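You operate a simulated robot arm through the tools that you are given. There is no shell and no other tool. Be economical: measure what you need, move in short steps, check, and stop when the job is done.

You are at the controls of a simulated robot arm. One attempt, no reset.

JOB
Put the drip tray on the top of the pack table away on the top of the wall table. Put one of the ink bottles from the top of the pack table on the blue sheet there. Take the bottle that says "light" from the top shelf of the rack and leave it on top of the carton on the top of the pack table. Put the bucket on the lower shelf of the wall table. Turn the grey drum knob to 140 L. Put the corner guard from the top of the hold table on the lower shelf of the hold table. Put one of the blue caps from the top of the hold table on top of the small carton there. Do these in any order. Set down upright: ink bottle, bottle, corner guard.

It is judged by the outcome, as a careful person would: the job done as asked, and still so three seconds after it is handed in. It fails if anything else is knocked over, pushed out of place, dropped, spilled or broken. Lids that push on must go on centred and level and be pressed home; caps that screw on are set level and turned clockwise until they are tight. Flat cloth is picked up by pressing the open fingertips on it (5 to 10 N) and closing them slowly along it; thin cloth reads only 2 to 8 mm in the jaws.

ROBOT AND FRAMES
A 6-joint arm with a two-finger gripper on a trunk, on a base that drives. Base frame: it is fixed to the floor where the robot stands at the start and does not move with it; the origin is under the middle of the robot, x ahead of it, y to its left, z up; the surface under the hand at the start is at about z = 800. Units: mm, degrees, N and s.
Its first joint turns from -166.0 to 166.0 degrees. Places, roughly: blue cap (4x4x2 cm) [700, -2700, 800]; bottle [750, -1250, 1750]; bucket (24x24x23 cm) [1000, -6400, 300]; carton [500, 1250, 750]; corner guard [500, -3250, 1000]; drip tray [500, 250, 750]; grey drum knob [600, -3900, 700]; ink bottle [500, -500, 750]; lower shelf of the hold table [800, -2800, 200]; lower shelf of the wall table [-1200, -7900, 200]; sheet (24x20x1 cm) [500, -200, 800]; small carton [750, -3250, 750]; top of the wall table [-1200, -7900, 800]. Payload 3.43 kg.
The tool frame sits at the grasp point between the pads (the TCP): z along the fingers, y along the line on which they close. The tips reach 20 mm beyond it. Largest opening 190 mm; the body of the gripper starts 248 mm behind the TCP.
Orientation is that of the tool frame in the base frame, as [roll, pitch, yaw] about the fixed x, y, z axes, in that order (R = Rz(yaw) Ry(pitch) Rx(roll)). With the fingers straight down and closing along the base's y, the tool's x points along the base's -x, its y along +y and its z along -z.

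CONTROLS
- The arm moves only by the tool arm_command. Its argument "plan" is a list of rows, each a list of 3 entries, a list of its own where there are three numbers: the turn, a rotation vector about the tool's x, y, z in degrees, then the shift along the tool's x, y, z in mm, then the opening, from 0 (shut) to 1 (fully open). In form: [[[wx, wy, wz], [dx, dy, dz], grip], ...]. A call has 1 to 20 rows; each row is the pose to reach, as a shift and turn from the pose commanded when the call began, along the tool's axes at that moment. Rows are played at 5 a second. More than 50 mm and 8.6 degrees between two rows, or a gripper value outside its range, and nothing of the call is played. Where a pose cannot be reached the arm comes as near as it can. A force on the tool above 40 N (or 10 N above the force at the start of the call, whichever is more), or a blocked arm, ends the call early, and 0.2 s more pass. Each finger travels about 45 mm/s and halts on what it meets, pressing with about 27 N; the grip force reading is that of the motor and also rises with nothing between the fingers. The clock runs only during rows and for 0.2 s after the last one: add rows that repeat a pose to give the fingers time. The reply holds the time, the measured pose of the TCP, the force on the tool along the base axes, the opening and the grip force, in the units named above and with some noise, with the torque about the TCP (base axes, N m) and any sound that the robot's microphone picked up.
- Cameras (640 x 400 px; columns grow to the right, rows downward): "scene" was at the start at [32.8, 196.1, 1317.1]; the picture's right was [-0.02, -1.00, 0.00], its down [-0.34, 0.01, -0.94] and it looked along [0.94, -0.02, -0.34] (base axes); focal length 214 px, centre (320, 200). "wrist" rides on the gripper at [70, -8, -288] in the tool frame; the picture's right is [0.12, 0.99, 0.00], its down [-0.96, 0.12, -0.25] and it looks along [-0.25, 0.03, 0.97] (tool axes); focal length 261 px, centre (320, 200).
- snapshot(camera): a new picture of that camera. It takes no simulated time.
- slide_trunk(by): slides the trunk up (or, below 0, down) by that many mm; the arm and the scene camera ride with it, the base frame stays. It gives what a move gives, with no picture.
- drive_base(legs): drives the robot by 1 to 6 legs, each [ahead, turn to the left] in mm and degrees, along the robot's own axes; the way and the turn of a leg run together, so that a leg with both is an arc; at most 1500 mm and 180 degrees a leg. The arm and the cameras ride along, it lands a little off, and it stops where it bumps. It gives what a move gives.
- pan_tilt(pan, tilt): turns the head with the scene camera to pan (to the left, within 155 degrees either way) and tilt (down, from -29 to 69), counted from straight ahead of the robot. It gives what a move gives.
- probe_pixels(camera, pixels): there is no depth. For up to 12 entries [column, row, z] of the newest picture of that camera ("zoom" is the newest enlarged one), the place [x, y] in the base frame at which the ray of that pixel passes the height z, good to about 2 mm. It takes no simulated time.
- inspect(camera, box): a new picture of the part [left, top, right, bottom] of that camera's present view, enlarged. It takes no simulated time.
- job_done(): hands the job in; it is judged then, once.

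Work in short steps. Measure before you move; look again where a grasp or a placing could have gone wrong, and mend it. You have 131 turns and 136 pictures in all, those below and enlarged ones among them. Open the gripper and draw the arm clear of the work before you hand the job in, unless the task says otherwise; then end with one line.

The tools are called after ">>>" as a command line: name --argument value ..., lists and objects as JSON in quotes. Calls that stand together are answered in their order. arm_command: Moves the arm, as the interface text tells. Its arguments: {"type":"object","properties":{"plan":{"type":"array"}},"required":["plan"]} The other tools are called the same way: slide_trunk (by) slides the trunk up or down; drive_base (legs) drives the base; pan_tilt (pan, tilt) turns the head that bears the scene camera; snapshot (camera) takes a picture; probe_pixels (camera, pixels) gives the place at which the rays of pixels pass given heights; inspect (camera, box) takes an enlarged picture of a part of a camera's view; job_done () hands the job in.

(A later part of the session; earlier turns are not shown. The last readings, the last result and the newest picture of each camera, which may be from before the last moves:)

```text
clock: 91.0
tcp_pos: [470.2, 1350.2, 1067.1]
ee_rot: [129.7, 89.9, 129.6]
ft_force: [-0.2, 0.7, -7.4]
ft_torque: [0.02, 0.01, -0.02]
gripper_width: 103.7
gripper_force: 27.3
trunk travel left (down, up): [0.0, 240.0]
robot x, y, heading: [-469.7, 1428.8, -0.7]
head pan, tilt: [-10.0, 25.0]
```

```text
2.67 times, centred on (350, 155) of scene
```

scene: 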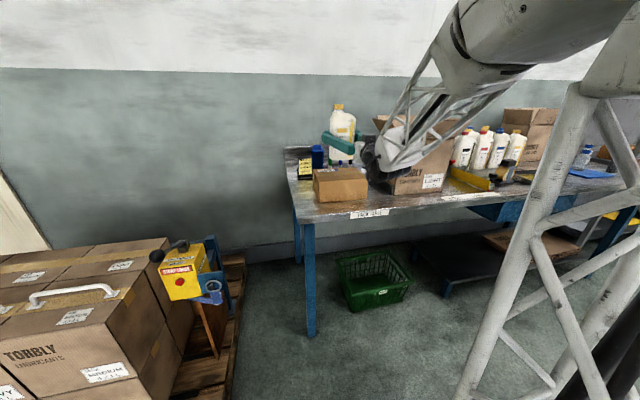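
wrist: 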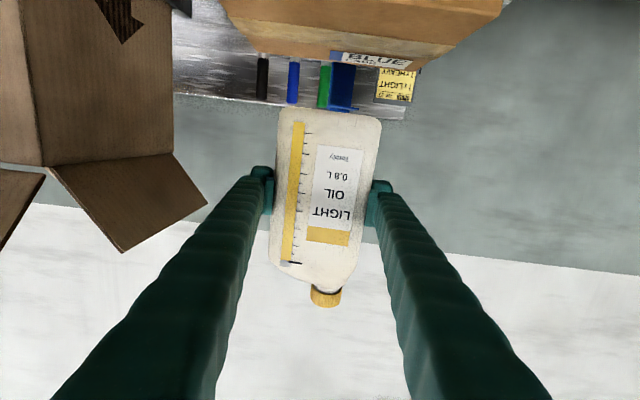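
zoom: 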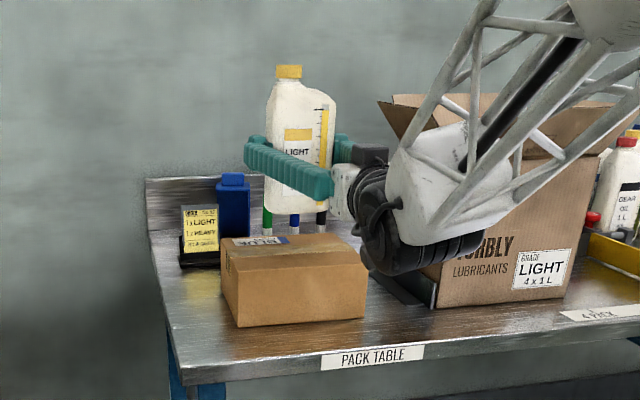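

The carton centre is near y 1352 and the bottle is over it. I lower 55 mm and then look.

>>> arm_command --plan '[[[0, 0, 0], [20, 0, 0], 0.4], [[0, 0, 0], [40, 0, 0], 0.4], [[0, 0, 0], [55, 0, 0], 0.4], [[0, 0, 0], [62, 0, 0], 0.4]]'

>>> inspect --camera "scene" --box '[270, 80, 430, 230]'

```text
clock: 92.0
tcp_pos: [467.8, 1347.0, 1009.1]
ee_rot: [155.1, 89.8, 155.4]
ft_force: [-0.8, -0.2, -7.2]
ft_torque: [0.04, 0.06, -0.03]
gripper_width: 103.6
gripper_force: 27.1
out of reach, approached as far as the arm can: row 3, 4
trunk travel left (down, up): [0.0, 240.0]
robot x, y, heading: [-463.6, 1430.2, -0.4]
head pan, tilt: [-10.0, 25.0]
```

```text
2.67 times, centred on (350, 155) of scene
```

zoom: 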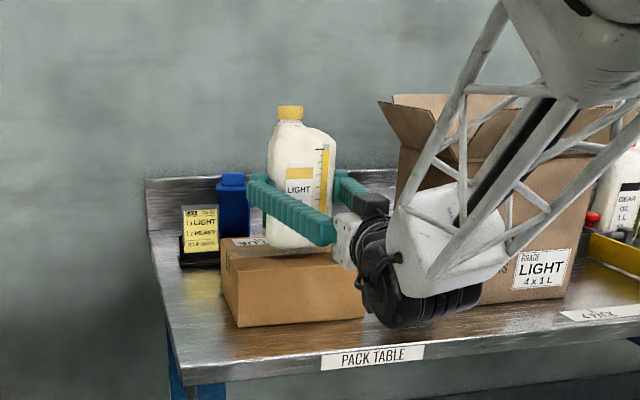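

The arm is at its limit at this distance. I lift 20 mm, draw the tool back 80 mm, and drive forward 80 mm.

>>> arm_command --plan '[[[0, 0, 0], [-25, 0, 0], 0.4], [[0, 0, 0], [-25, 0, -30], 0.4], [[0, 0, 0], [-25, 0, -60], 0.4], [[0, 0, 0], [-25, 0, -80], 0.4], [[0, 0, 0], [-25, 0, -80], 0.4]]'

>>> drive_base --legs '[[80, 0]]'

```text
clock: 93.2
tcp_pos: [387.3, 1344.2, 1036.2]
ee_rot: [110.9, 89.9, 110.5]
ft_force: [-0.2, -0.2, -7.1]
ft_torque: [-0.05, -0.02, 0.01]
gripper_width: 103.7
gripper_force: 26.6
trunk travel left (down, up): [0.0, 240.0]
robot x, y, heading: [-467.7, 1436.0, -0.7]
head pan, tilt: [-10.0, 25.0]
```

```text
clock: 94.2
tcp_pos: [468.7, 1343.4, 1035.8]
ee_rot: [117.0, 89.9, 116.7]
ft_force: [-0.3, 1.4, -6.1]
ft_torque: [0.01, 0.01, -0.01]
gripper_width: 103.7
gripper_force: 27.2
trunk travel left (down, up): [0.0, 240.0]
robot x, y, heading: [-388.0, 1432.1, -0.7]
head pan, tilt: [-10.0, 25.0]
```

I lower to z≈1002 and then go on in small steps.

>>> arm_command --plan '[[[0, 0, 0], [15, 7, 0], 0.4], [[0, 0, 0], [28, 7, 0], 0.4], [[0, 0, 0], [34, 7, 0], 0.4], [[0, 0, 0], [34, 7, 0], 0.4]]'

>>> inspect --camera "scene" --box '[270, 80, 430, 230]'

```text
clock: 95.2
tcp_pos: [467.9, 1351.2, 1001.6]
ee_rot: [134.9, 89.9, 134.6]
ft_force: [0.5, 0.5, -7.4]
ft_torque: [-0.03, -0.03, 0.01]
gripper_width: 103.4
gripper_force: 26.7
trunk travel left (down, up): [0.0, 240.0]
robot x, y, heading: [-388.1, 1431.5, -0.8]
head pan, tilt: [-10.0, 25.0]
```

```text
2.67 times, centred on (350, 155) of scene
```

zoom: 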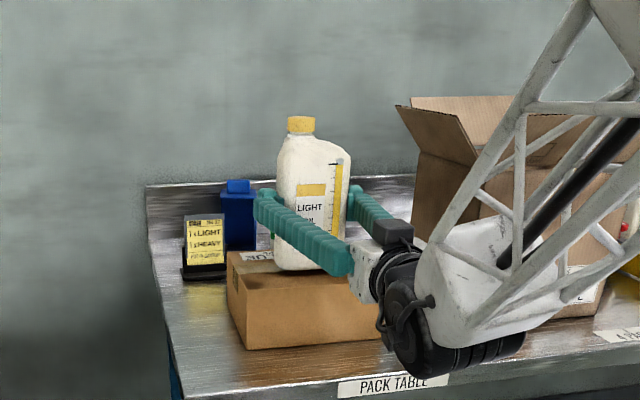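

The bottle is close above the carton. I lower in 3 mm steps, watching the force.

>>> arm_command --plan '[[[0, 0, 0], [3, 0, 0], 0.4], [[0, 0, 0], [6, 0, 0], 0.4]]'

>>> arm_command --plan '[[[0, 0, 0], [3, 0, 0], 0.4], [[0, 0, 0], [3, 0, 0], 0.4]]'

```text
clock: 95.8
tcp_pos: [467.7, 1350.9, 996.0]
ee_rot: [129.8, 89.9, 129.7]
ft_force: [-0.5, 0.4, -6.8]
ft_torque: [0.05, 0.0, 0.04]
gripper_width: 103.2
gripper_force: 26.3
trunk travel left (down, up): [0.0, 240.0]
robot x, y, heading: [-385.7, 1431.3, -0.7]
head pan, tilt: [-10.0, 25.0]
```

```text
clock: 96.4
tcp_pos: [466.8, 1351.2, 993.2]
ee_rot: [103.8, 89.9, 103.6]
ft_force: [1.3, 0.5, 0.8]
ft_torque: [-0.27, -0.29, 0.09]
gripper_width: 103.7
gripper_force: 26.7
trunk travel left (down, up): [0.0, 240.0]
robot x, y, heading: [-388.9, 1431.2, -0.7]
head pan, tilt: [-10.0, 25.0]
```

It is resting now (8 N taken up by the carton). I open and retract backwards.

>>> arm_command --plan '[[[0, 0, 0], [0.5, 0, 0], 0.56], [[0, 0, 0], [0.5, 0, 0], 0.62], [[0, 0, 0], [0.5, 0, 0], 0.72], [[0, 0, 0], [0.5, 0, 0], 0.8], [[0, 0, 0], [0.5, 0, 0], 0.8], [[0, 0, 0], [0.5, 0, -35], 0.8], [[0, 0, 0], [0.5, 0, -70], 0.8], [[0, 0, 0], [0.5, 0, -105], 0.8], [[0, 0, 0], [0.5, 0, -105], 0.8]]'

>>> inspect --camera "scene" --box '[270, 80, 430, 230]'

```text
clock: 98.4
tcp_pos: [369.6, 1349.7, 1001.7]
ee_rot: [163.2, 89.7, 163.0]
ft_force: [-0.3, -0.3, -0.4]
ft_torque: [-0.01, -0.01, 0.01]
gripper_width: 152.0
gripper_force: 0.1
out of reach, approached as far as the arm can: row 8, 9
trunk travel left (down, up): [0.0, 240.0]
robot x, y, heading: [-389.7, 1432.0, -0.7]
head pan, tilt: [-10.0, 25.0]
```

```text
2.67 times, centred on (350, 155) of scene
```

zoom: 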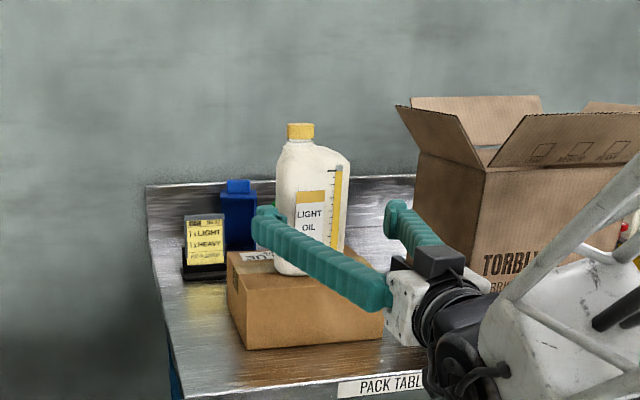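

LIGHT stands upright on the carton, and the fingers are clear. I back off, then turn the tool to point down again in free space.

>>> drive_base --legs '[[-250, 0]]'

>>> arm_command --plan '[[[0, 8, 0], [-30, 0, 0], 0.8], [[0, 16, 0], [-60, 0, 0], 0.8], [[0, 24, 0], [-90, 0, 0], 0.8], [[0, 32, 0], [-90, 0, 0], 0.8], [[0, 40, 0], [-90, 0, 0], 0.8], [[0, 48, 0], [-90, 0, 0], 0.8], [[0, 56, 0], [-90, 0, 0], 0.8], [[0, 64, 0], [-90, 0, 0], 0.8], [[0, 72, 0], [-90, 0, 0], 0.8], [[0, 80, 0], [-90, 0, 0], 0.8], [[0, 88, 0], [-90, 0, 0], 0.8], [[0, 90, 0], [-90, 0, 0], 0.8]]'

```text
clock: 100.2
tcp_pos: [121.1, 1355.0, 1001.7]
ee_rot: [160.6, 89.7, 160.4]
ft_force: [-0.9, -0.3, 0.4]
ft_torque: [0.03, -0.02, -0.01]
gripper_width: 151.9
gripper_force: 0.2
trunk travel left (down, up): [0.0, 240.0]
robot x, y, heading: [-633.4, 1439.6, -0.6]
head pan, tilt: [-10.0, 25.0]
```

```text
clock: 102.8
tcp_pos: [121.2, 1353.2, 1091.6]
ee_rot: [180.0, -0.4, 179.8]
ft_force: [1.6, 0.2, 0.4]
ft_torque: [0.03, 0.05, 0.0]
gripper_width: 152.0
gripper_force: 0.1
out of reach, approached as far as the arm can: row 3
trunk travel left (down, up): [0.0, 240.0]
robot x, y, heading: [-637.0, 1434.3, -0.6]
head pan, tilt: [-10.0, 25.0]
```

The tool points down. I turn it 90° so the fingers close along x, raise the trunk 100 mm, and drive to the tray.

>>> arm_command --plan '[[[0, 0, 8], [0, 0, 0], 0.9], [[0, 0, 16], [0, 0, 0], 1.0], [[0, 0, 24], [0, 0, 0], 1.0], [[0, 0, 32], [0, 0, 0], 1.0], [[0, 0, 40], [0, 0, 0], 1.0], [[0, 0, 48], [0, 0, 0], 1.0], [[0, 0, 56], [0, 0, 0], 1.0], [[0, 0, 64], [0, 0, 0], 1.0], [[0, 0, 72], [0, 0, 0], 1.0], [[0, 0, 80], [0, 0, 0], 1.0], [[0, 0, 88], [0, 0, 0], 1.0], [[0, 0, 90], [0, 0, 0], 1.0]]'

>>> slide_trunk --by 100

>>> drive_base --legs '[[0, -90], [1150, 0], [0, 90], [350, 0]]'

>>> snapshot --camera "wrist"

```text
clock: 105.4
tcp_pos: [123.0, 1353.6, 1091.6]
ee_rot: [-179.7, -0.1, 89.7]
ft_force: [0.6, -0.7, -0.5]
ft_torque: [-0.01, -0.04, 0.0]
gripper_width: 190.0
gripper_force: 0.0
trunk travel left (down, up): [0.0, 240.0]
robot x, y, heading: [-634.3, 1434.7, -0.7]
head pan, tilt: [-10.0, 25.0]
```

```text
clock: 106.8
tcp_pos: [122.3, 1354.1, 1191.1]
ee_rot: [-179.7, -0.1, 89.8]
ft_force: [0.4, -0.5, 0.1]
ft_torque: [0.02, 0.0, -0.04]
gripper_width: 190.2
gripper_force: 0.0
trunk travel left (down, up): [-100.0, 140.0]
robot x, y, heading: [-636.3, 1429.3, -0.6]
head pan, tilt: [-10.0, 25.0]
```

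```text
clock: 122.6
tcp_pos: [446.2, 196.7, 1192.6]
ee_rot: [-179.7, -0.1, 89.7]
ft_force: [-0.5, 0.1, 0.0]
ft_torque: [-0.06, -0.01, -0.02]
gripper_width: 189.9
gripper_force: 0.0
trunk travel left (down, up): [-100.0, 140.0]
robot x, y, heading: [-310.0, 280.3, -0.6]
head pan, tilt: [-10.0, 25.0]
```

```text
98 pictures are left
```

wrist: 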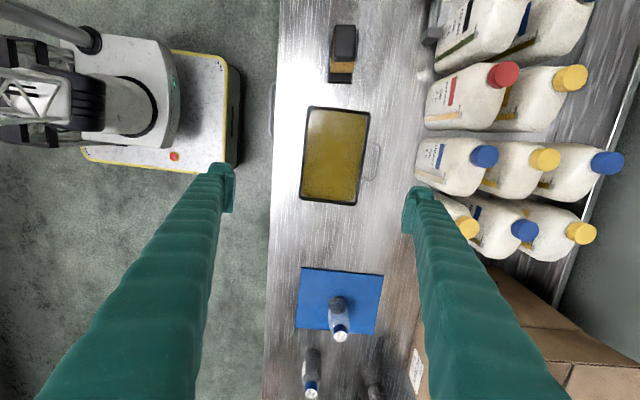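

I have a clear overhead view of the tray. I probe its rim corners and handle, and enlarge it.

>>> probe_pixels --camera "wrist" --pixels '[[311, 107, 830], [370, 113, 830], [356, 205, 830], [300, 198, 830], [372, 143, 825], [364, 180, 825], [380, 146, 825], [373, 181, 825]]'

>>> inspect --camera "wrist" --box '[280, 95, 400, 215]'

```text
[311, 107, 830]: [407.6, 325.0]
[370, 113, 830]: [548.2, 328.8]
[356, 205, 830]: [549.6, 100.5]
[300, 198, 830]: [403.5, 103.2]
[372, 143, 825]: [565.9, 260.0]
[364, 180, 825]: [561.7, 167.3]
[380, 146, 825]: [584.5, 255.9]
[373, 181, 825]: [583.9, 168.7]
```

```text
3.33 times, centred on (340, 155) of wrist
```

zoom: 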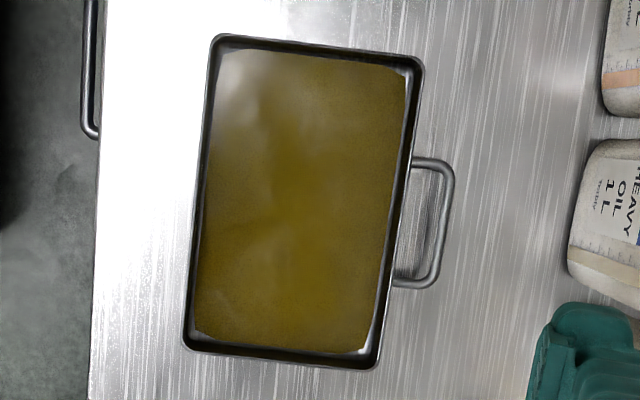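

The tray's centre is (477, 214), about 144 mm wide at the rim. The handle loop leaves a gap of about 21 mm for the far finger. I set the opening to 158 mm and come down to 50 mm above the rim to check the fit.

>>> arm_command --plan '[[[0, 0, 0.3], [4, 7, 40], 0.95], [[0, 0, 0.3], [8, 14, 80], 0.9], [[0, 0, 0.3], [12, 21, 120], 0.86], [[0, 0, 0.3], [17, 28, 160], 0.834], [[0, 0, 0.3], [17, 28, 200], 0.834], [[0, 0, 0.3], [17, 28, 240], 0.834], [[0, 0, 0.3], [17, 28, 275], 0.834], [[0, 0, 0.3], [17, 28, 300], 0.834], [[0, 0, 0.3], [17, 28, 310], 0.834], [[0, 0, 0.3], [17, 28, 310], 0.834]]'

>>> inspect --camera "wrist" --box '[220, 100, 420, 225]'

```text
clock: 124.8
tcp_pos: [473.0, 215.8, 881.9]
ee_rot: [-179.8, 0.0, 89.4]
ft_force: [0.2, -1.1, -1.0]
ft_torque: [0.01, 0.03, -0.02]
gripper_width: 158.5
gripper_force: 0.1
trunk travel left (down, up): [-100.0, 140.0]
robot x, y, heading: [-314.0, 278.8, -0.6]
head pan, tilt: [-10.0, 25.0]
```

```text
3.20 times, centred on (320, 162) of wrist
```

zoom: 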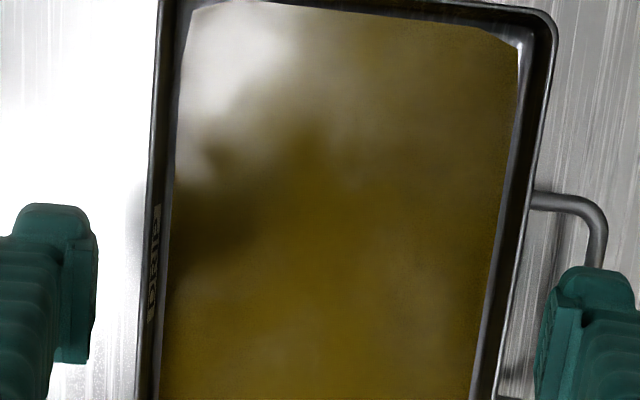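

I need to see the whole handle from here, so I enlarge the right side.

>>> inspect --camera "wrist" --box '[350, 140, 450, 220]'

>>> probe_pixels --camera "zoom" --pixels '[[200, 160, 830], [320, 200, 830]]'

```text
5.00 times, centred on (400, 180) of wrist
```

zoom: 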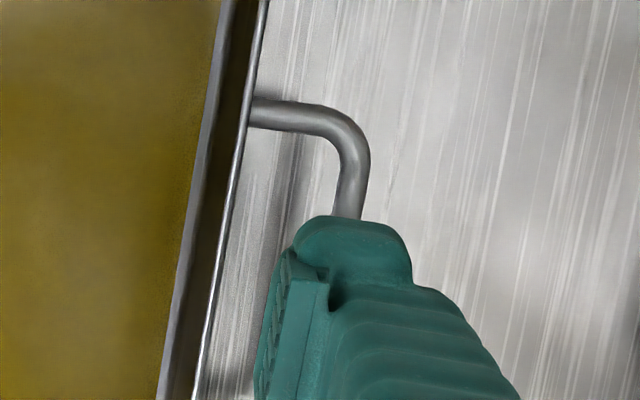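

```text
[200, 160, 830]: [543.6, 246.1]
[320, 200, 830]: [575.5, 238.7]
```

The gap looks like about 26 mm. I probe it directly at rim height.

>>> probe_pixels --camera "zoom" --pixels '[[238, 190, 828], [337, 190, 828], [337, 190, 820], [368, 190, 824], [255, 110, 828], [222, 280, 828]]'

```text
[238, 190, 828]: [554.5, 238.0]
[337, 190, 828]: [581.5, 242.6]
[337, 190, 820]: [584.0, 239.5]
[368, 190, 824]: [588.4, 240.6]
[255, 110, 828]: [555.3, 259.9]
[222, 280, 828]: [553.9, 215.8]
```

The gap runs from x 554.5 to 582. I shift +7 mm in x, fix the yaw, open to 162 mm, lower to just above the rim, and check both sides.

>>> arm_command --plan '[[[0, 0, -0.6], [-1, 7, 0], 0.853], [[0, 0, -0.6], [-1, 7, 10], 0.853], [[0, 0, -0.6], [-1, 7, 20], 0.853], [[0, 0, -0.6], [-1, 7, 20], 0.853]]'

>>> snapshot --camera "wrist"

>>> inspect --camera "wrist" --box '[220, 120, 420, 245]'

```text
clock: 125.8
tcp_pos: [479.1, 213.6, 861.2]
ee_rot: [-179.6, -0.1, 90.2]
ft_force: [0.4, 0.5, -0.4]
ft_torque: [-0.01, -0.02, 0.02]
gripper_width: 162.3
gripper_force: 0.1
trunk travel left (down, up): [-100.0, 140.0]
robot x, y, heading: [-312.9, 279.4, -0.4]
head pan, tilt: [-10.0, 25.0]
```

```text
94 pictures are left
```

wrist: 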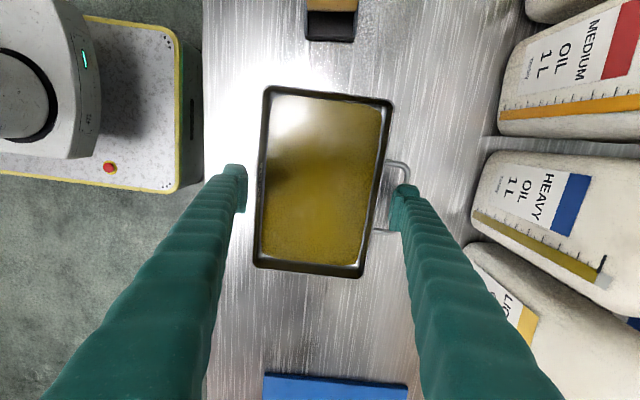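

```text
3.20 times, centred on (320, 182) of wrist
```

zoom: 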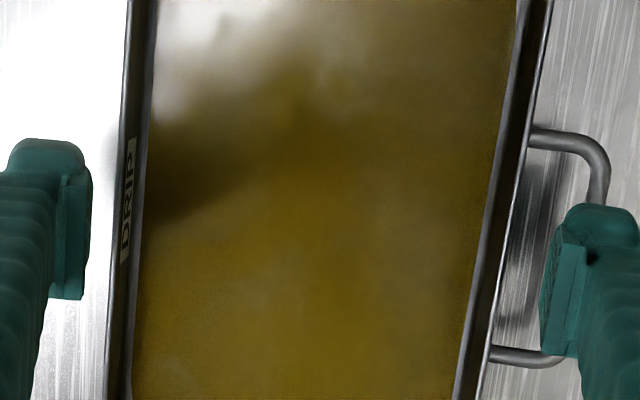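

I check the numbers from this closer view: rim edges, bar, and finger pads.

>>> probe_pixels --camera "zoom" --pixels '[[117, 230, 830], [517, 230, 830], [590, 190, 828], [610, 190, 828], [540, 320, 841], [92, 230, 841], [567, 212, 841], [630, 210, 841], [85, 295, 841], [535, 128, 828], [490, 365, 828], [540, 240, 800]]'

>>> inspect --camera "wrist" --box '[375, 150, 435, 250]'

```text
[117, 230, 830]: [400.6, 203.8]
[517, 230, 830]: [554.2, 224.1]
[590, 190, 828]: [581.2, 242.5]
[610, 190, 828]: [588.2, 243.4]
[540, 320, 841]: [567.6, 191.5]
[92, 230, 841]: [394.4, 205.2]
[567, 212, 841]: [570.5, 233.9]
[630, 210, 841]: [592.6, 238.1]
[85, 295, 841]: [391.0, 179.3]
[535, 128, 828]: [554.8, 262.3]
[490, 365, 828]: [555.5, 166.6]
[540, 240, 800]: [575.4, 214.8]
```

```text
4.00 times, centred on (405, 200) of wrist
```

zoom: 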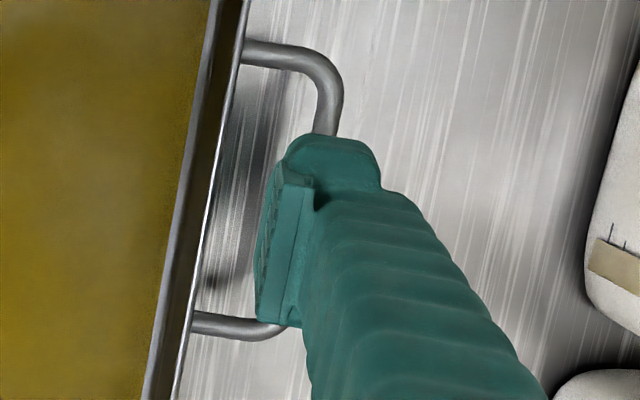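

The finger (pad plus block) looks about 22 mm thick in a gap of about 27 mm. I shift 4 mm towards the rim and lower until the tips are just above the bar, to compare them directly.

>>> arm_command --plan '[[[0, 0, 0.2], [0, -4, 0], 0.863], [[0, 0, 0.2], [0, -4, 8], 0.863], [[0, 0, 0.2], [0, -4, 8], 0.863]]'

>>> inspect --camera "wrist" --box '[370, 150, 434, 190]'

>>> inspect --camera "wrist" --box '[370, 150, 450, 250]'

```text
clock: 126.6
tcp_pos: [476.6, 213.6, 854.0]
ee_rot: [-179.7, -0.1, 89.9]
ft_force: [1.3, -0.1, -0.3]
ft_torque: [0.02, -0.01, 0.01]
gripper_width: 164.2
gripper_force: 0.1
trunk travel left (down, up): [-100.0, 140.0]
robot x, y, heading: [-311.7, 280.3, -0.5]
head pan, tilt: [-10.0, 25.0]
```

```text
10.00 times, centred on (402, 170) of wrist
```

zoom: 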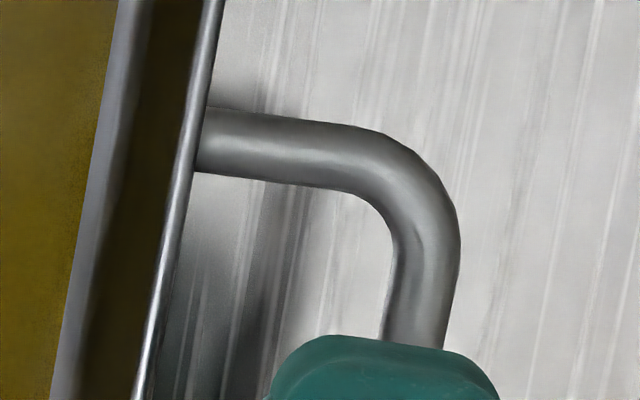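

```text
4.00 times, centred on (410, 200) of wrist
```

zoom: 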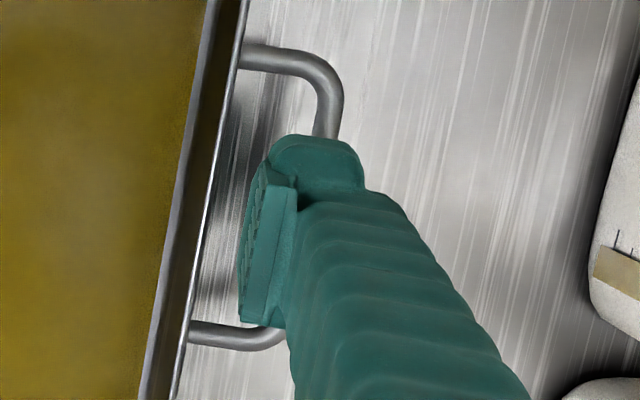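

I move 3 mm more towards the rim and lower 6 mm in small steps, watching the force.

>>> arm_command --plan '[[[0, 0, 0], [0, -3, 0], 0.863], [[0, 0, 0], [0, -3, 2], 0.863], [[0, 0, 0], [0, -3, 4], 0.863], [[0, 0, 0], [0, -3, 6], 0.863]]'

>>> inspect --camera "wrist" --box '[360, 150, 440, 250]'

>>> inspect --camera "wrist" --box '[200, 150, 300, 250]'

```text
clock: 127.6
tcp_pos: [472.9, 213.9, 847.7]
ee_rot: [-179.7, -0.1, 89.9]
ft_force: [0.5, -0.2, -0.4]
ft_torque: [0.01, 0.01, 0.0]
gripper_width: 164.0
gripper_force: 0.1
trunk travel left (down, up): [-100.0, 140.0]
robot x, y, heading: [-309.8, 277.1, -0.3]
head pan, tilt: [-10.0, 25.0]
```

```text
4.00 times, centred on (400, 200) of wrist
```

zoom: 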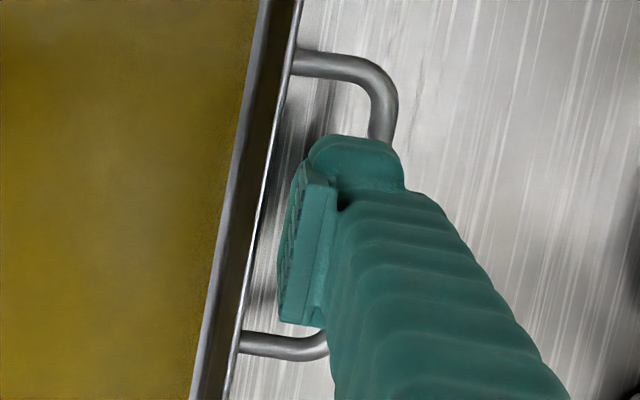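

```text
4.00 times, centred on (250, 200) of wrist
```

zoom: 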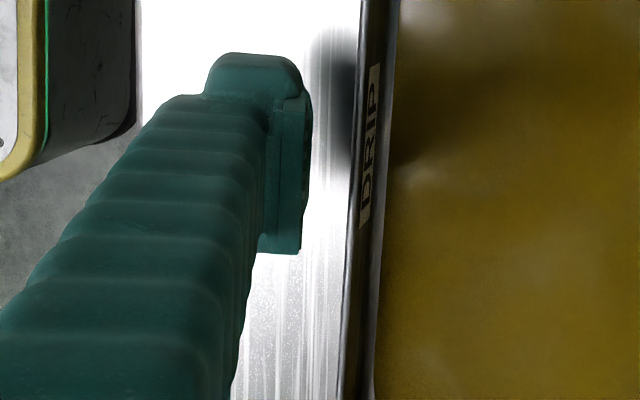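

There is no contact at tip height 828. I go on lowering in 2 mm steps and read the force.

>>> arm_command --plan '[[[0, 0, 0], [0, 0, 2], 0.863], [[0, 0, 0], [0, 0, 4], 0.863], [[0, 0, 0], [0, 0, 5], 0.863]]'

>>> arm_command --plan '[[[0, 0, 0], [0, 0, 2], 0.863], [[0, 0, 0], [0, 0, 4], 0.863], [[0, 0, 0], [0, 0, 5], 0.863]]'

>>> inspect --camera "wrist" --box '[360, 150, 440, 250]'

```text
clock: 128.4
tcp_pos: [473.2, 213.6, 843.2]
ee_rot: [-179.7, -0.1, 90.0]
ft_force: [-0.4, -0.2, 0.6]
ft_torque: [-0.01, 0.01, -0.01]
gripper_width: 163.8
gripper_force: 0.1
trunk travel left (down, up): [-100.0, 140.0]
robot x, y, heading: [-309.9, 279.3, -0.7]
head pan, tilt: [-10.0, 25.0]
```

```text
clock: 129.2
tcp_pos: [473.3, 213.1, 838.2]
ee_rot: [-179.7, -0.1, 89.9]
ft_force: [0.3, 0.2, -0.1]
ft_torque: [-0.02, 0.01, -0.02]
gripper_width: 164.1
gripper_force: 0.1
trunk travel left (down, up): [-100.0, 140.0]
robot x, y, heading: [-309.0, 278.1, -0.6]
head pan, tilt: [-10.0, 25.0]
```

```text
4.00 times, centred on (400, 200) of wrist
```

zoom: 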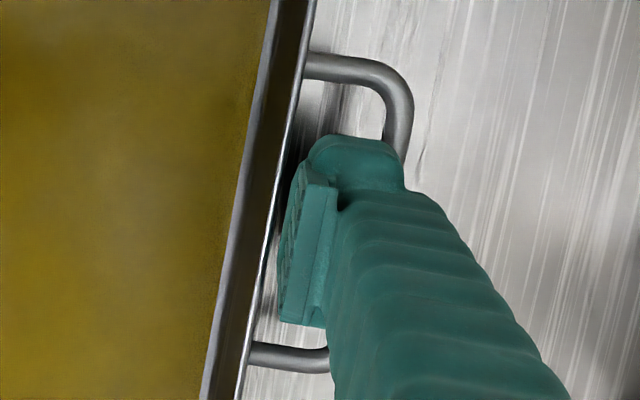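

The tips are at 818 with no contact, so the far finger is inside the loop. I lower 10 mm more and close.

>>> arm_command --plan '[[[0, 0, 0], [0, 0, 3], 0.863], [[0, 0, 0], [0, 0, 6], 0.863], [[0, 0, 0], [0, 0, 9], 0.863], [[0, 0, 0], [0, 0, 10], 0.863]]'

>>> arm_command --plan '[[[0, 0, 0], [0, 0, 0], 0.84], [[0, 0, 0], [0, 0, 0], 0.81], [[0, 0, 0], [0, 0, 0], 0.77], [[0, 0, 0], [0, 0, 0], 0.73], [[0, 0, 0], [0, 0, 0], 0.7], [[0, 0, 0], [0, 0, 0], 0.7], [[0, 0, 0], [0, 0, 0], 0.7]]'

>>> snapshot --camera "wrist"

```text
clock: 130.2
tcp_pos: [472.4, 214.3, 828.4]
ee_rot: [-179.6, -0.1, 89.9]
ft_force: [-0.3, -0.4, 0.1]
ft_torque: [-0.01, -0.01, 0.01]
gripper_width: 164.2
gripper_force: 0.1
trunk travel left (down, up): [-100.0, 140.0]
robot x, y, heading: [-304.0, 281.8, -0.8]
head pan, tilt: [-10.0, 25.0]
```

```text
clock: 131.8
tcp_pos: [472.6, 214.1, 828.1]
ee_rot: [-179.7, -0.1, 89.8]
ft_force: [0.2, -0.3, 2.1]
ft_torque: [0.01, -0.04, 0.03]
gripper_width: 155.1
gripper_force: 26.7
trunk travel left (down, up): [-100.0, 140.0]
robot x, y, heading: [-310.9, 275.1, -0.5]
head pan, tilt: [-10.0, 25.0]
```

```text
86 pictures are left
```

wrist: 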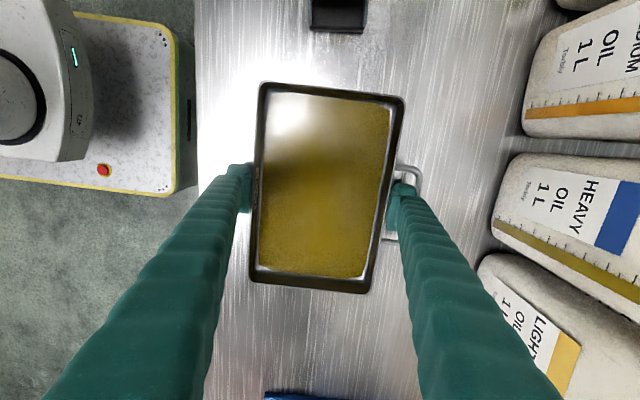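

Gripped at 155 mm. I lift slowly by 25 mm and check the torque and the picture.

>>> arm_command --plan '[[[0, 0, 0], [0, 0, -4], 0.7], [[0, 0, 0], [0, 0, -8], 0.7], [[0, 0, 0], [0, 0, -12], 0.7], [[0, 0, 0], [0, 0, -16], 0.7], [[0, 0, 0], [0, 0, -20], 0.7], [[0, 0, 0], [0, 0, -25], 0.7], [[0, 0, 0], [0, 0, -25], 0.7]]'

>>> snapshot --camera "wrist"

```text
clock: 133.4
tcp_pos: [473.1, 213.5, 852.8]
ee_rot: [-179.7, -0.1, 89.9]
ft_force: [-1.2, -0.9, -1.1]
ft_torque: [0.01, 0.02, -0.01]
gripper_width: 154.7
gripper_force: 27.1
trunk travel left (down, up): [-100.0, 140.0]
robot x, y, heading: [-309.1, 279.3, -0.6]
head pan, tilt: [-10.0, 25.0]
```

```text
85 pictures are left
```

wrist: 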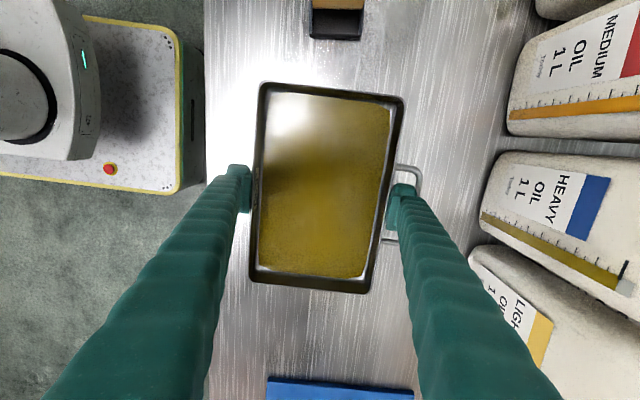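

The tray rose level with the fingers. I raise it to about z 1150 in gentle steps, then back off and face along the aisle.

>>> arm_command --plan '[[[0, 0, 0], [0, 0, -15], 0.7], [[0, 0, 0], [0, 0, -35], 0.7], [[0, 0, 0], [0, 0, -55], 0.7], [[0, 0, 0], [0, 0, -75], 0.7], [[0, 0, 0], [0, 0, -95], 0.7], [[0, 0, 0], [0, 0, -115], 0.7], [[0, 0, 0], [0, 0, -135], 0.7], [[0, 0, 0], [0, 0, -155], 0.7], [[0, 0, 0], [0, 0, -175], 0.7], [[0, 0, 0], [0, 0, -195], 0.7], [[0, 0, 0], [0, 0, -215], 0.7], [[0, 0, 0], [0, 0, -235], 0.7], [[0, 0, 0], [0, 0, -255], 0.7], [[0, 0, 0], [0, 0, -275], 0.7], [[0, 0, 0], [0, 0, -290], 0.7], [[0, 0, 0], [0, 0, -300], 0.7]]'

>>> drive_base --legs '[[-350, 0], [0, -90]]'

>>> pan_tilt --pan 0 --tilt 15

>>> snapshot --camera "scene"

```text
clock: 136.8
tcp_pos: [473.9, 212.1, 1151.8]
ee_rot: [-179.7, -0.1, 89.8]
ft_force: [-0.6, 0.0, -1.4]
ft_torque: [-0.04, 0.03, 0.02]
gripper_width: 154.9
gripper_force: 27.1
trunk travel left (down, up): [-100.0, 140.0]
robot x, y, heading: [-312.1, 276.8, -0.5]
head pan, tilt: [-10.0, 25.0]
```

```text
clock: 143.1
tcp_pos: [-748.4, -501.1, 1151.5]
ee_rot: [-179.7, -0.2, -1.6]
ft_force: [-0.1, 0.0, -1.6]
ft_torque: [-0.01, 0.02, 0.01]
gripper_width: 154.8
gripper_force: 27.1
trunk travel left (down, up): [-100.0, 140.0]
robot x, y, heading: [-662.1, 280.9, -92.1]
head pan, tilt: [-10.0, 25.0]
```

```text
clock: 143.9
tcp_pos: [-749.1, -500.2, 1152.7]
ee_rot: [-179.8, -0.2, -1.5]
ft_force: [0.3, 0.4, -1.6]
ft_torque: [0.0, 0.03, 0.02]
gripper_width: 154.9
gripper_force: 27.6
trunk travel left (down, up): [-100.0, 140.0]
robot x, y, heading: [-663.5, 284.1, -91.9]
head pan, tilt: [0.0, 15.0]
```

```text
84 pictures are left
```

scene: 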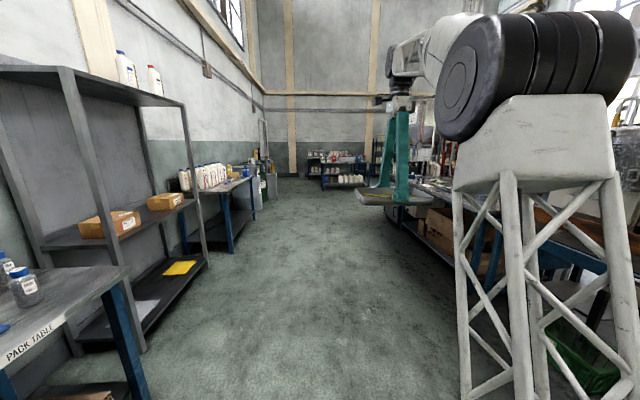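

The aisle is clear ahead. I straighten the heading and drive 4500 mm.

>>> drive_base --legs '[[0, 1.9], [1500, 0], [1500, 0], [1500, 0]]'

>>> snapshot --camera "scene"

```text
clock: 165.6
tcp_pos: [-537.4, -4966.1, 1151.1]
ee_rot: [-179.7, 0.0, 3.6]
ft_force: [1.0, 0.8, -1.9]
ft_torque: [-0.02, -0.01, 0.0]
gripper_width: 154.8
gripper_force: 27.0
trunk travel left (down, up): [-100.0, 140.0]
robot x, y, heading: [-521.8, -4180.4, -86.7]
head pan, tilt: [0.0, 15.0]
```

```text
83 pictures are left
```

scene: 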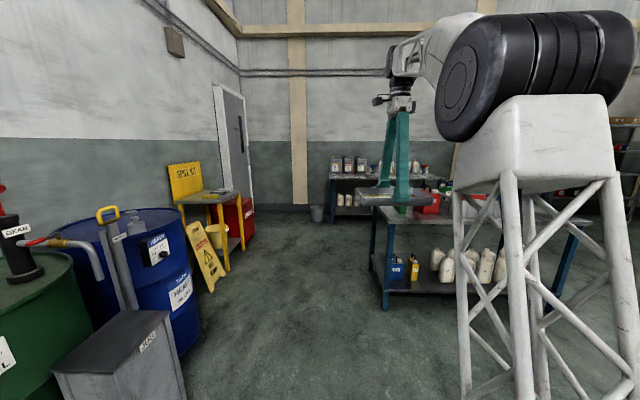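

The wall table is the far one against the wall; a nearer table stands to the right in front of it. I pass it on its left and stop to look.

>>> drive_base --legs '[[0, 5], [1500, 0], [500, 0], [0, -8]]'

>>> pan_tilt --pan -10 --tilt 25

>>> snapshot --camera "scene"

```text
clock: 176.9
tcp_pos: [-293.7, -6986.6, 1152.0]
ee_rot: [-179.7, -0.1, 0.5]
ft_force: [0.1, -0.5, -2.2]
ft_torque: [0.02, 0.04, 0.04]
gripper_width: 154.8
gripper_force: 27.1
trunk travel left (down, up): [-100.0, 140.0]
robot x, y, heading: [-239.8, -6197.8, -90.2]
head pan, tilt: [0.0, 15.0]
```

```text
clock: 177.6
tcp_pos: [-294.3, -6986.7, 1151.6]
ee_rot: [-179.7, -0.1, 0.6]
ft_force: [-0.1, -0.1, -1.2]
ft_torque: [0.04, -0.01, 0.01]
gripper_width: 155.0
gripper_force: 27.1
trunk travel left (down, up): [-100.0, 140.0]
robot x, y, heading: [-237.3, -6204.8, -90.0]
head pan, tilt: [-10.0, 25.0]
```

```text
82 pictures are left
```

scene: 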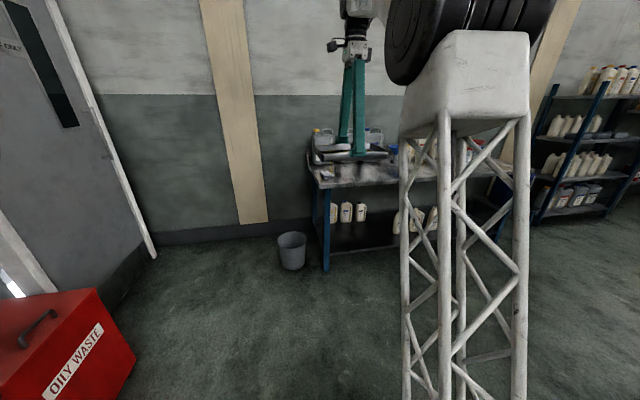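

I enlarge the wall table to find free room on its top and lower shelf.

>>> inspect --camera "scene" --box '[270, 110, 470, 280]'

>>> probe_pixels --camera "scene" --pixels '[[318, 187, 800], [308, 150, 800], [326, 272, 0], [282, 255, 0], [303, 265, 0]]'

>>> pan_tilt --pan -42 --tilt 25

>>> snapshot --camera "scene"

```text
2.35 times, centred on (370, 195) of scene
```

zoom: 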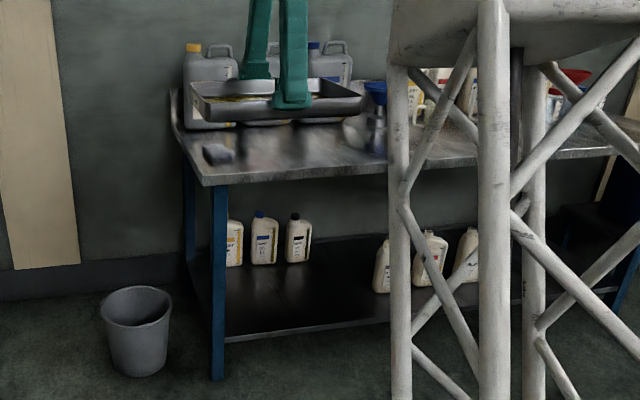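

```text
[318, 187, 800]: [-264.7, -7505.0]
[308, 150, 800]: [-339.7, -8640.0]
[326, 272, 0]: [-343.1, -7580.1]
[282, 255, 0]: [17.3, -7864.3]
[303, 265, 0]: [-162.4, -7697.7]
```

```text
clock: 178.6
tcp_pos: [-294.2, -6985.3, 1152.3]
ee_rot: [-179.7, -0.1, 0.5]
ft_force: [0.1, 0.3, -1.5]
ft_torque: [0.01, -0.01, 0.0]
gripper_width: 154.9
gripper_force: 26.8
trunk travel left (down, up): [-100.0, 140.0]
robot x, y, heading: [-236.3, -6199.8, -90.0]
head pan, tilt: [-42.0, 25.0]
```

```text
80 pictures are left
```

scene: 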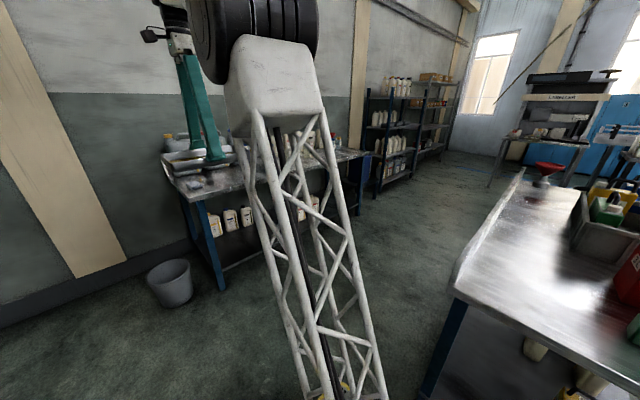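

The wall table's front edge is near y -7530 and its left end near x -300. I drive 300 mm nearer and look with the wrist camera.

>>> drive_base --legs '[[380, 0]]'

>>> arm_command --plan '[[[0, 0, 0], [-30, 0, 0], 0.7], [[0, 0, 0], [-60, 0, 0], 0.7], [[0, 0, 0], [-90, 0, 0], 0.7], [[0, 0, 0], [-120, 0, 0], 0.7], [[0, 0, 0], [-150, 0, 0], 0.7], [[0, 0, 0], [-180, 0, 0], 0.7], [[0, 0, 0], [-210, 0, 0], 0.7], [[0, 0, 0], [-240, 0, 0], 0.7], [[0, 0, 0], [-240, 0, 0], 0.7]]'

>>> snapshot --camera "wrist"

>>> pan_tilt --pan -8 --tilt 30

>>> snapshot --camera "scene"

```text
clock: 180.9
tcp_pos: [-294.2, -7359.3, 1152.5]
ee_rot: [-179.8, -0.1, 0.6]
ft_force: [0.7, 0.0, -1.4]
ft_torque: [-0.01, 0.01, 0.05]
gripper_width: 155.0
gripper_force: 26.8
trunk travel left (down, up): [-100.0, 140.0]
robot x, y, heading: [-237.2, -6573.3, -89.8]
head pan, tilt: [-42.0, 25.0]
```

```text
clock: 182.9
tcp_pos: [-535.2, -7361.0, 1151.9]
ee_rot: [-179.7, 0.0, 0.6]
ft_force: [0.0, -0.2, -2.0]
ft_torque: [0.01, 0.02, 0.02]
gripper_width: 154.9
gripper_force: 26.7
trunk travel left (down, up): [-100.0, 140.0]
robot x, y, heading: [-241.3, -6573.5, -89.7]
head pan, tilt: [-42.0, 25.0]
```

```text
79 pictures are left
```

wrist: 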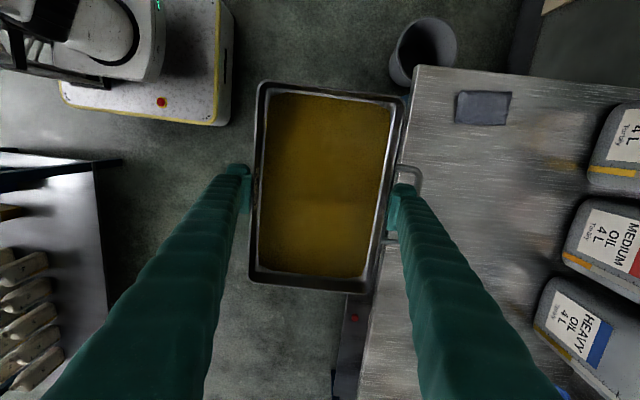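

```text
clock: 183.9
tcp_pos: [-534.9, -7361.4, 1151.3]
ee_rot: [-179.7, -0.2, 0.6]
ft_force: [0.6, 0.2, -1.4]
ft_torque: [-0.02, -0.04, 0.0]
gripper_width: 155.0
gripper_force: 27.1
trunk travel left (down, up): [-100.0, 140.0]
robot x, y, heading: [-238.0, -6571.1, -90.1]
head pan, tilt: [-8.0, 30.0]
```

```text
78 pictures are left
```

scene: 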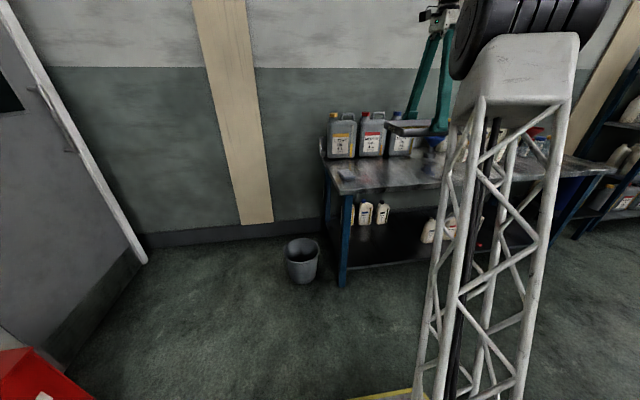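

I probe the table's edge, the rag, and the jugs at z 800.

>>> probe_pixels --camera "wrist" --pixels '[[416, 66, 800], [370, 350, 800], [456, 107, 805], [507, 125, 805], [590, 188, 800], [563, 262, 800], [536, 325, 800], [452, 300, 800]]'

```text
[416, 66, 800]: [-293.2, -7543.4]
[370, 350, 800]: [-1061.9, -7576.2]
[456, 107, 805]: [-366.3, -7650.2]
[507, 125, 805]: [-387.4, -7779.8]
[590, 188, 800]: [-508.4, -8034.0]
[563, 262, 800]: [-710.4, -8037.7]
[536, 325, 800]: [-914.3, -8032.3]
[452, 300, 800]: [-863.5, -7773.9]
```

Free room lies at x -420…-900, y -7560…-8000. I drive 395 mm forward so that the tray hangs over (-600, -7757).

>>> drive_base --legs '[[395, 0]]'

>>> arm_command --plan '[[[0, 0, 0], [-30, 0, 20], 0.7], [[0, 0, 0], [-60, 0, 50], 0.7], [[0, 0, 0], [-60, 0, 80], 0.7], [[0, 0, 0], [-60, 0, 110], 0.7], [[0, 0, 0], [-60, 0, 140], 0.7], [[0, 0, 0], [-60, 0, 170], 0.7], [[0, 0, 0], [-60, 0, 200], 0.7], [[0, 0, 0], [-60, 0, 230], 0.7], [[0, 0, 0], [-60, 0, 255], 0.7], [[0, 0, 0], [-60, 0, 270], 0.7], [[0, 0, 0], [-60, 0, 270], 0.7]]'

>>> snapshot --camera "wrist"

>>> snapshot --camera "scene"

```text
clock: 186.3
tcp_pos: [-534.4, -7745.3, 1151.5]
ee_rot: [-179.7, -0.1, 0.6]
ft_force: [0.8, 0.1, -1.8]
ft_torque: [-0.01, 0.01, 0.0]
gripper_width: 155.0
gripper_force: 27.1
trunk travel left (down, up): [-100.0, 140.0]
robot x, y, heading: [-235.7, -6956.3, -89.7]
head pan, tilt: [-8.0, 30.0]
```

```text
clock: 188.7
tcp_pos: [-594.1, -7745.0, 879.8]
ee_rot: [-179.6, -0.1, 0.6]
ft_force: [-0.1, -0.1, -2.2]
ft_torque: [0.05, -0.01, 0.02]
gripper_width: 154.9
gripper_force: 27.0
trunk travel left (down, up): [-100.0, 140.0]
robot x, y, heading: [-236.7, -6957.1, -90.0]
head pan, tilt: [-8.0, 30.0]
```

```text
77 pictures are left
```

wrist: 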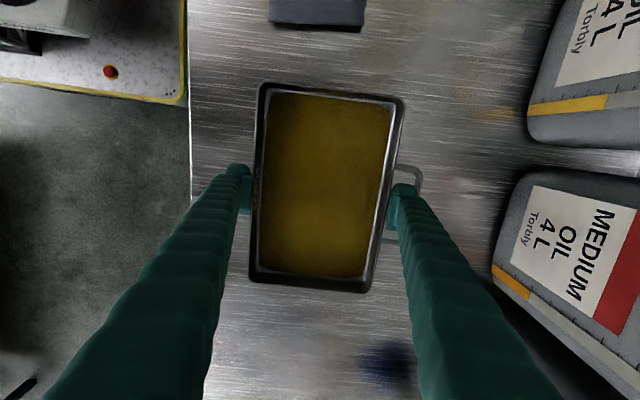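

```text
76 pictures are left
```

scene: 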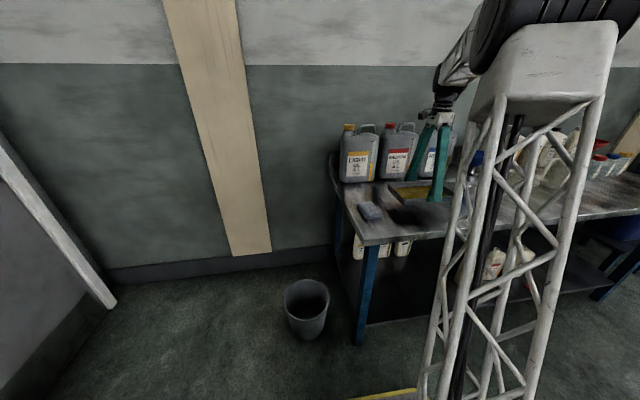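

The spot is clear. I lower to z≈834, then in small steps.

>>> arm_command --plan '[[[0, 0, 0], [0, 0, 15], 0.7], [[0, 0, 0], [0, 0, 28], 0.7], [[0, 0, 0], [0, 0, 40], 0.7], [[0, 0, 0], [0, 0, 46], 0.7], [[0, 0, 0], [0, 0, 46], 0.7]]'

>>> arm_command --plan '[[[0, 0, 0], [0, 0, 2], 0.7], [[0, 0, 0], [0, 0, 4], 0.7]]'

```text
clock: 189.9
tcp_pos: [-594.4, -7744.9, 835.1]
ee_rot: [-179.7, -0.1, 0.5]
ft_force: [0.6, 0.6, -1.9]
ft_torque: [0.03, -0.03, 0.01]
gripper_width: 155.3
gripper_force: 26.7
trunk travel left (down, up): [-100.0, 140.0]
robot x, y, heading: [-235.5, -6957.0, -89.9]
head pan, tilt: [-8.0, 30.0]
```

```text
clock: 190.5
tcp_pos: [-594.1, -7745.3, 831.9]
ee_rot: [-179.8, -0.1, 0.6]
ft_force: [-0.4, 0.2, -1.6]
ft_torque: [0.03, 0.01, -0.04]
gripper_width: 155.2
gripper_force: 27.3
trunk travel left (down, up): [-100.0, 140.0]
robot x, y, heading: [-238.0, -6959.8, -89.9]
head pan, tilt: [-8.0, 30.0]
```

Still in the air; I continue in 1–2 mm steps.

>>> arm_command --plan '[[[0, 0, 0], [0, 0, 1.5], 0.7], [[0, 0, 0], [0, 0, 3], 0.7]]'

>>> arm_command --plan '[[[0, 0, 0], [0, 0, 1], 0.7], [[0, 0, 0], [0, 0, 2], 0.7]]'

```text
clock: 191.1
tcp_pos: [-593.1, -7743.9, 827.7]
ee_rot: [-179.6, -0.1, 0.6]
ft_force: [0.3, -0.1, -0.4]
ft_torque: [-0.16, 0.22, 0.05]
gripper_width: 154.9
gripper_force: 26.9
trunk travel left (down, up): [-100.0, 140.0]
robot x, y, heading: [-234.7, -6959.5, -90.0]
head pan, tilt: [-8.0, 30.0]
```

```text
clock: 191.7
tcp_pos: [-594.7, -7744.9, 828.7]
ee_rot: [-179.8, -0.1, 0.6]
ft_force: [-2.3, 0.1, 19.7]
ft_torque: [0.2, -0.11, 0.02]
gripper_width: 155.2
gripper_force: 27.0
trunk travel left (down, up): [-100.0, 140.0]
robot x, y, heading: [-237.1, -6961.8, -89.8]
head pan, tilt: [-8.0, 30.0]
```

It is down (20 N). I ease off 1.5 mm, open only to 164 mm so as not to push the handle, and rise straight up.

>>> arm_command --plan '[[[0, 0, 0], [0, 0, -1.5], 0.7], [[0, 0, 0], [0, 0, -1.5], 0.84], [[0, 0, 0], [0, 0, -1.5], 0.855], [[0, 0, 0], [0, 0, -1.5], 0.86], [[0, 0, 0], [0, 0, -1.5], 0.86], [[0, 0, 0], [0, 0, -6], 0.86], [[0, 0, 0], [0, 0, -12], 0.86], [[0, 0, 0], [0, 0, -20], 0.86], [[0, 0, 0], [0, 0, -20], 0.86]]'

>>> snapshot --camera "wrist"

```text
clock: 193.7
tcp_pos: [-594.0, -7745.5, 846.3]
ee_rot: [-179.7, -0.1, 0.6]
ft_force: [0.1, 1.0, -0.2]
ft_torque: [-0.01, 0.02, -0.03]
gripper_width: 163.8
gripper_force: 0.0
trunk travel left (down, up): [-100.0, 140.0]
robot x, y, heading: [-239.8, -6956.9, -89.8]
head pan, tilt: [-8.0, 30.0]
```

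```text
75 pictures are left
```

wrist: 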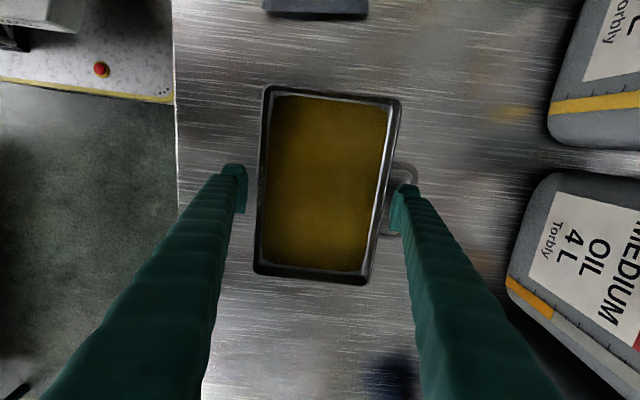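

The tray rests on the wall table. I raise the arm to about z 1150 and drive back to look for the bucket near (1000, -6400).

>>> arm_command --plan '[[[0, 0, 0], [0, 0, -40], 0.86], [[0, 0, 0], [0, 0, -80], 0.86], [[0, 0, 0], [0, 0, -120], 0.86], [[0, 0, 0], [0, 0, -160], 0.86], [[0, 0, 0], [0, 0, -200], 0.86], [[0, 0, 0], [40, 0, -240], 0.86], [[0, 0, 0], [80, 0, -270], 0.86], [[0, 0, 0], [120, 0, -300], 0.86], [[0, 0, 0], [160, 0, -300], 0.86], [[0, 0, 0], [200, 0, -300], 0.86]]'

>>> drive_base --legs '[[-600, 0], [0, 90]]'

>>> pan_tilt --pan -5 --tilt 30

>>> snapshot --camera "scene"

```text
refused: row 6 steps farther than a row can; nothing moved
```

```text
clock: 201.2
tcp_pos: [549.9, -6714.0, 846.5]
ee_rot: [-179.7, 0.0, 90.4]
ft_force: [0.4, 0.4, 0.4]
ft_torque: [-0.01, 0.01, 0.0]
gripper_width: 163.3
gripper_force: 0.1
trunk travel left (down, up): [-100.0, 140.0]
robot x, y, heading: [-237.6, -6355.2, 0.0]
head pan, tilt: [-8.0, 30.0]
```

```text
clock: 201.8
tcp_pos: [550.9, -6715.1, 845.0]
ee_rot: [-179.6, -0.1, 90.4]
ft_force: [-0.7, 0.1, -0.5]
ft_torque: [0.02, 0.03, -0.01]
gripper_width: 163.5
gripper_force: 0.0
trunk travel left (down, up): [-100.0, 140.0]
robot x, y, heading: [-235.8, -6355.9, 0.0]
head pan, tilt: [-5.0, 30.0]
```

```text
74 pictures are left
```

scene: 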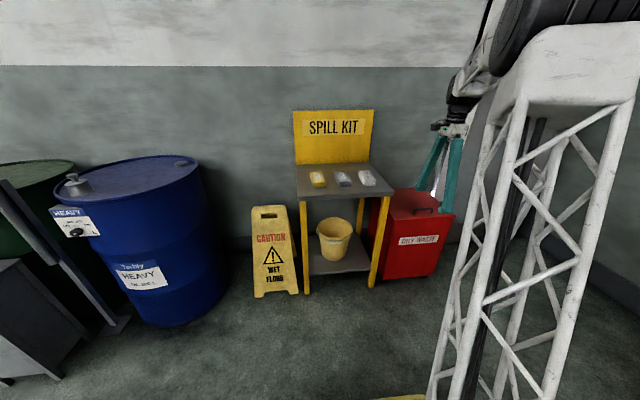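

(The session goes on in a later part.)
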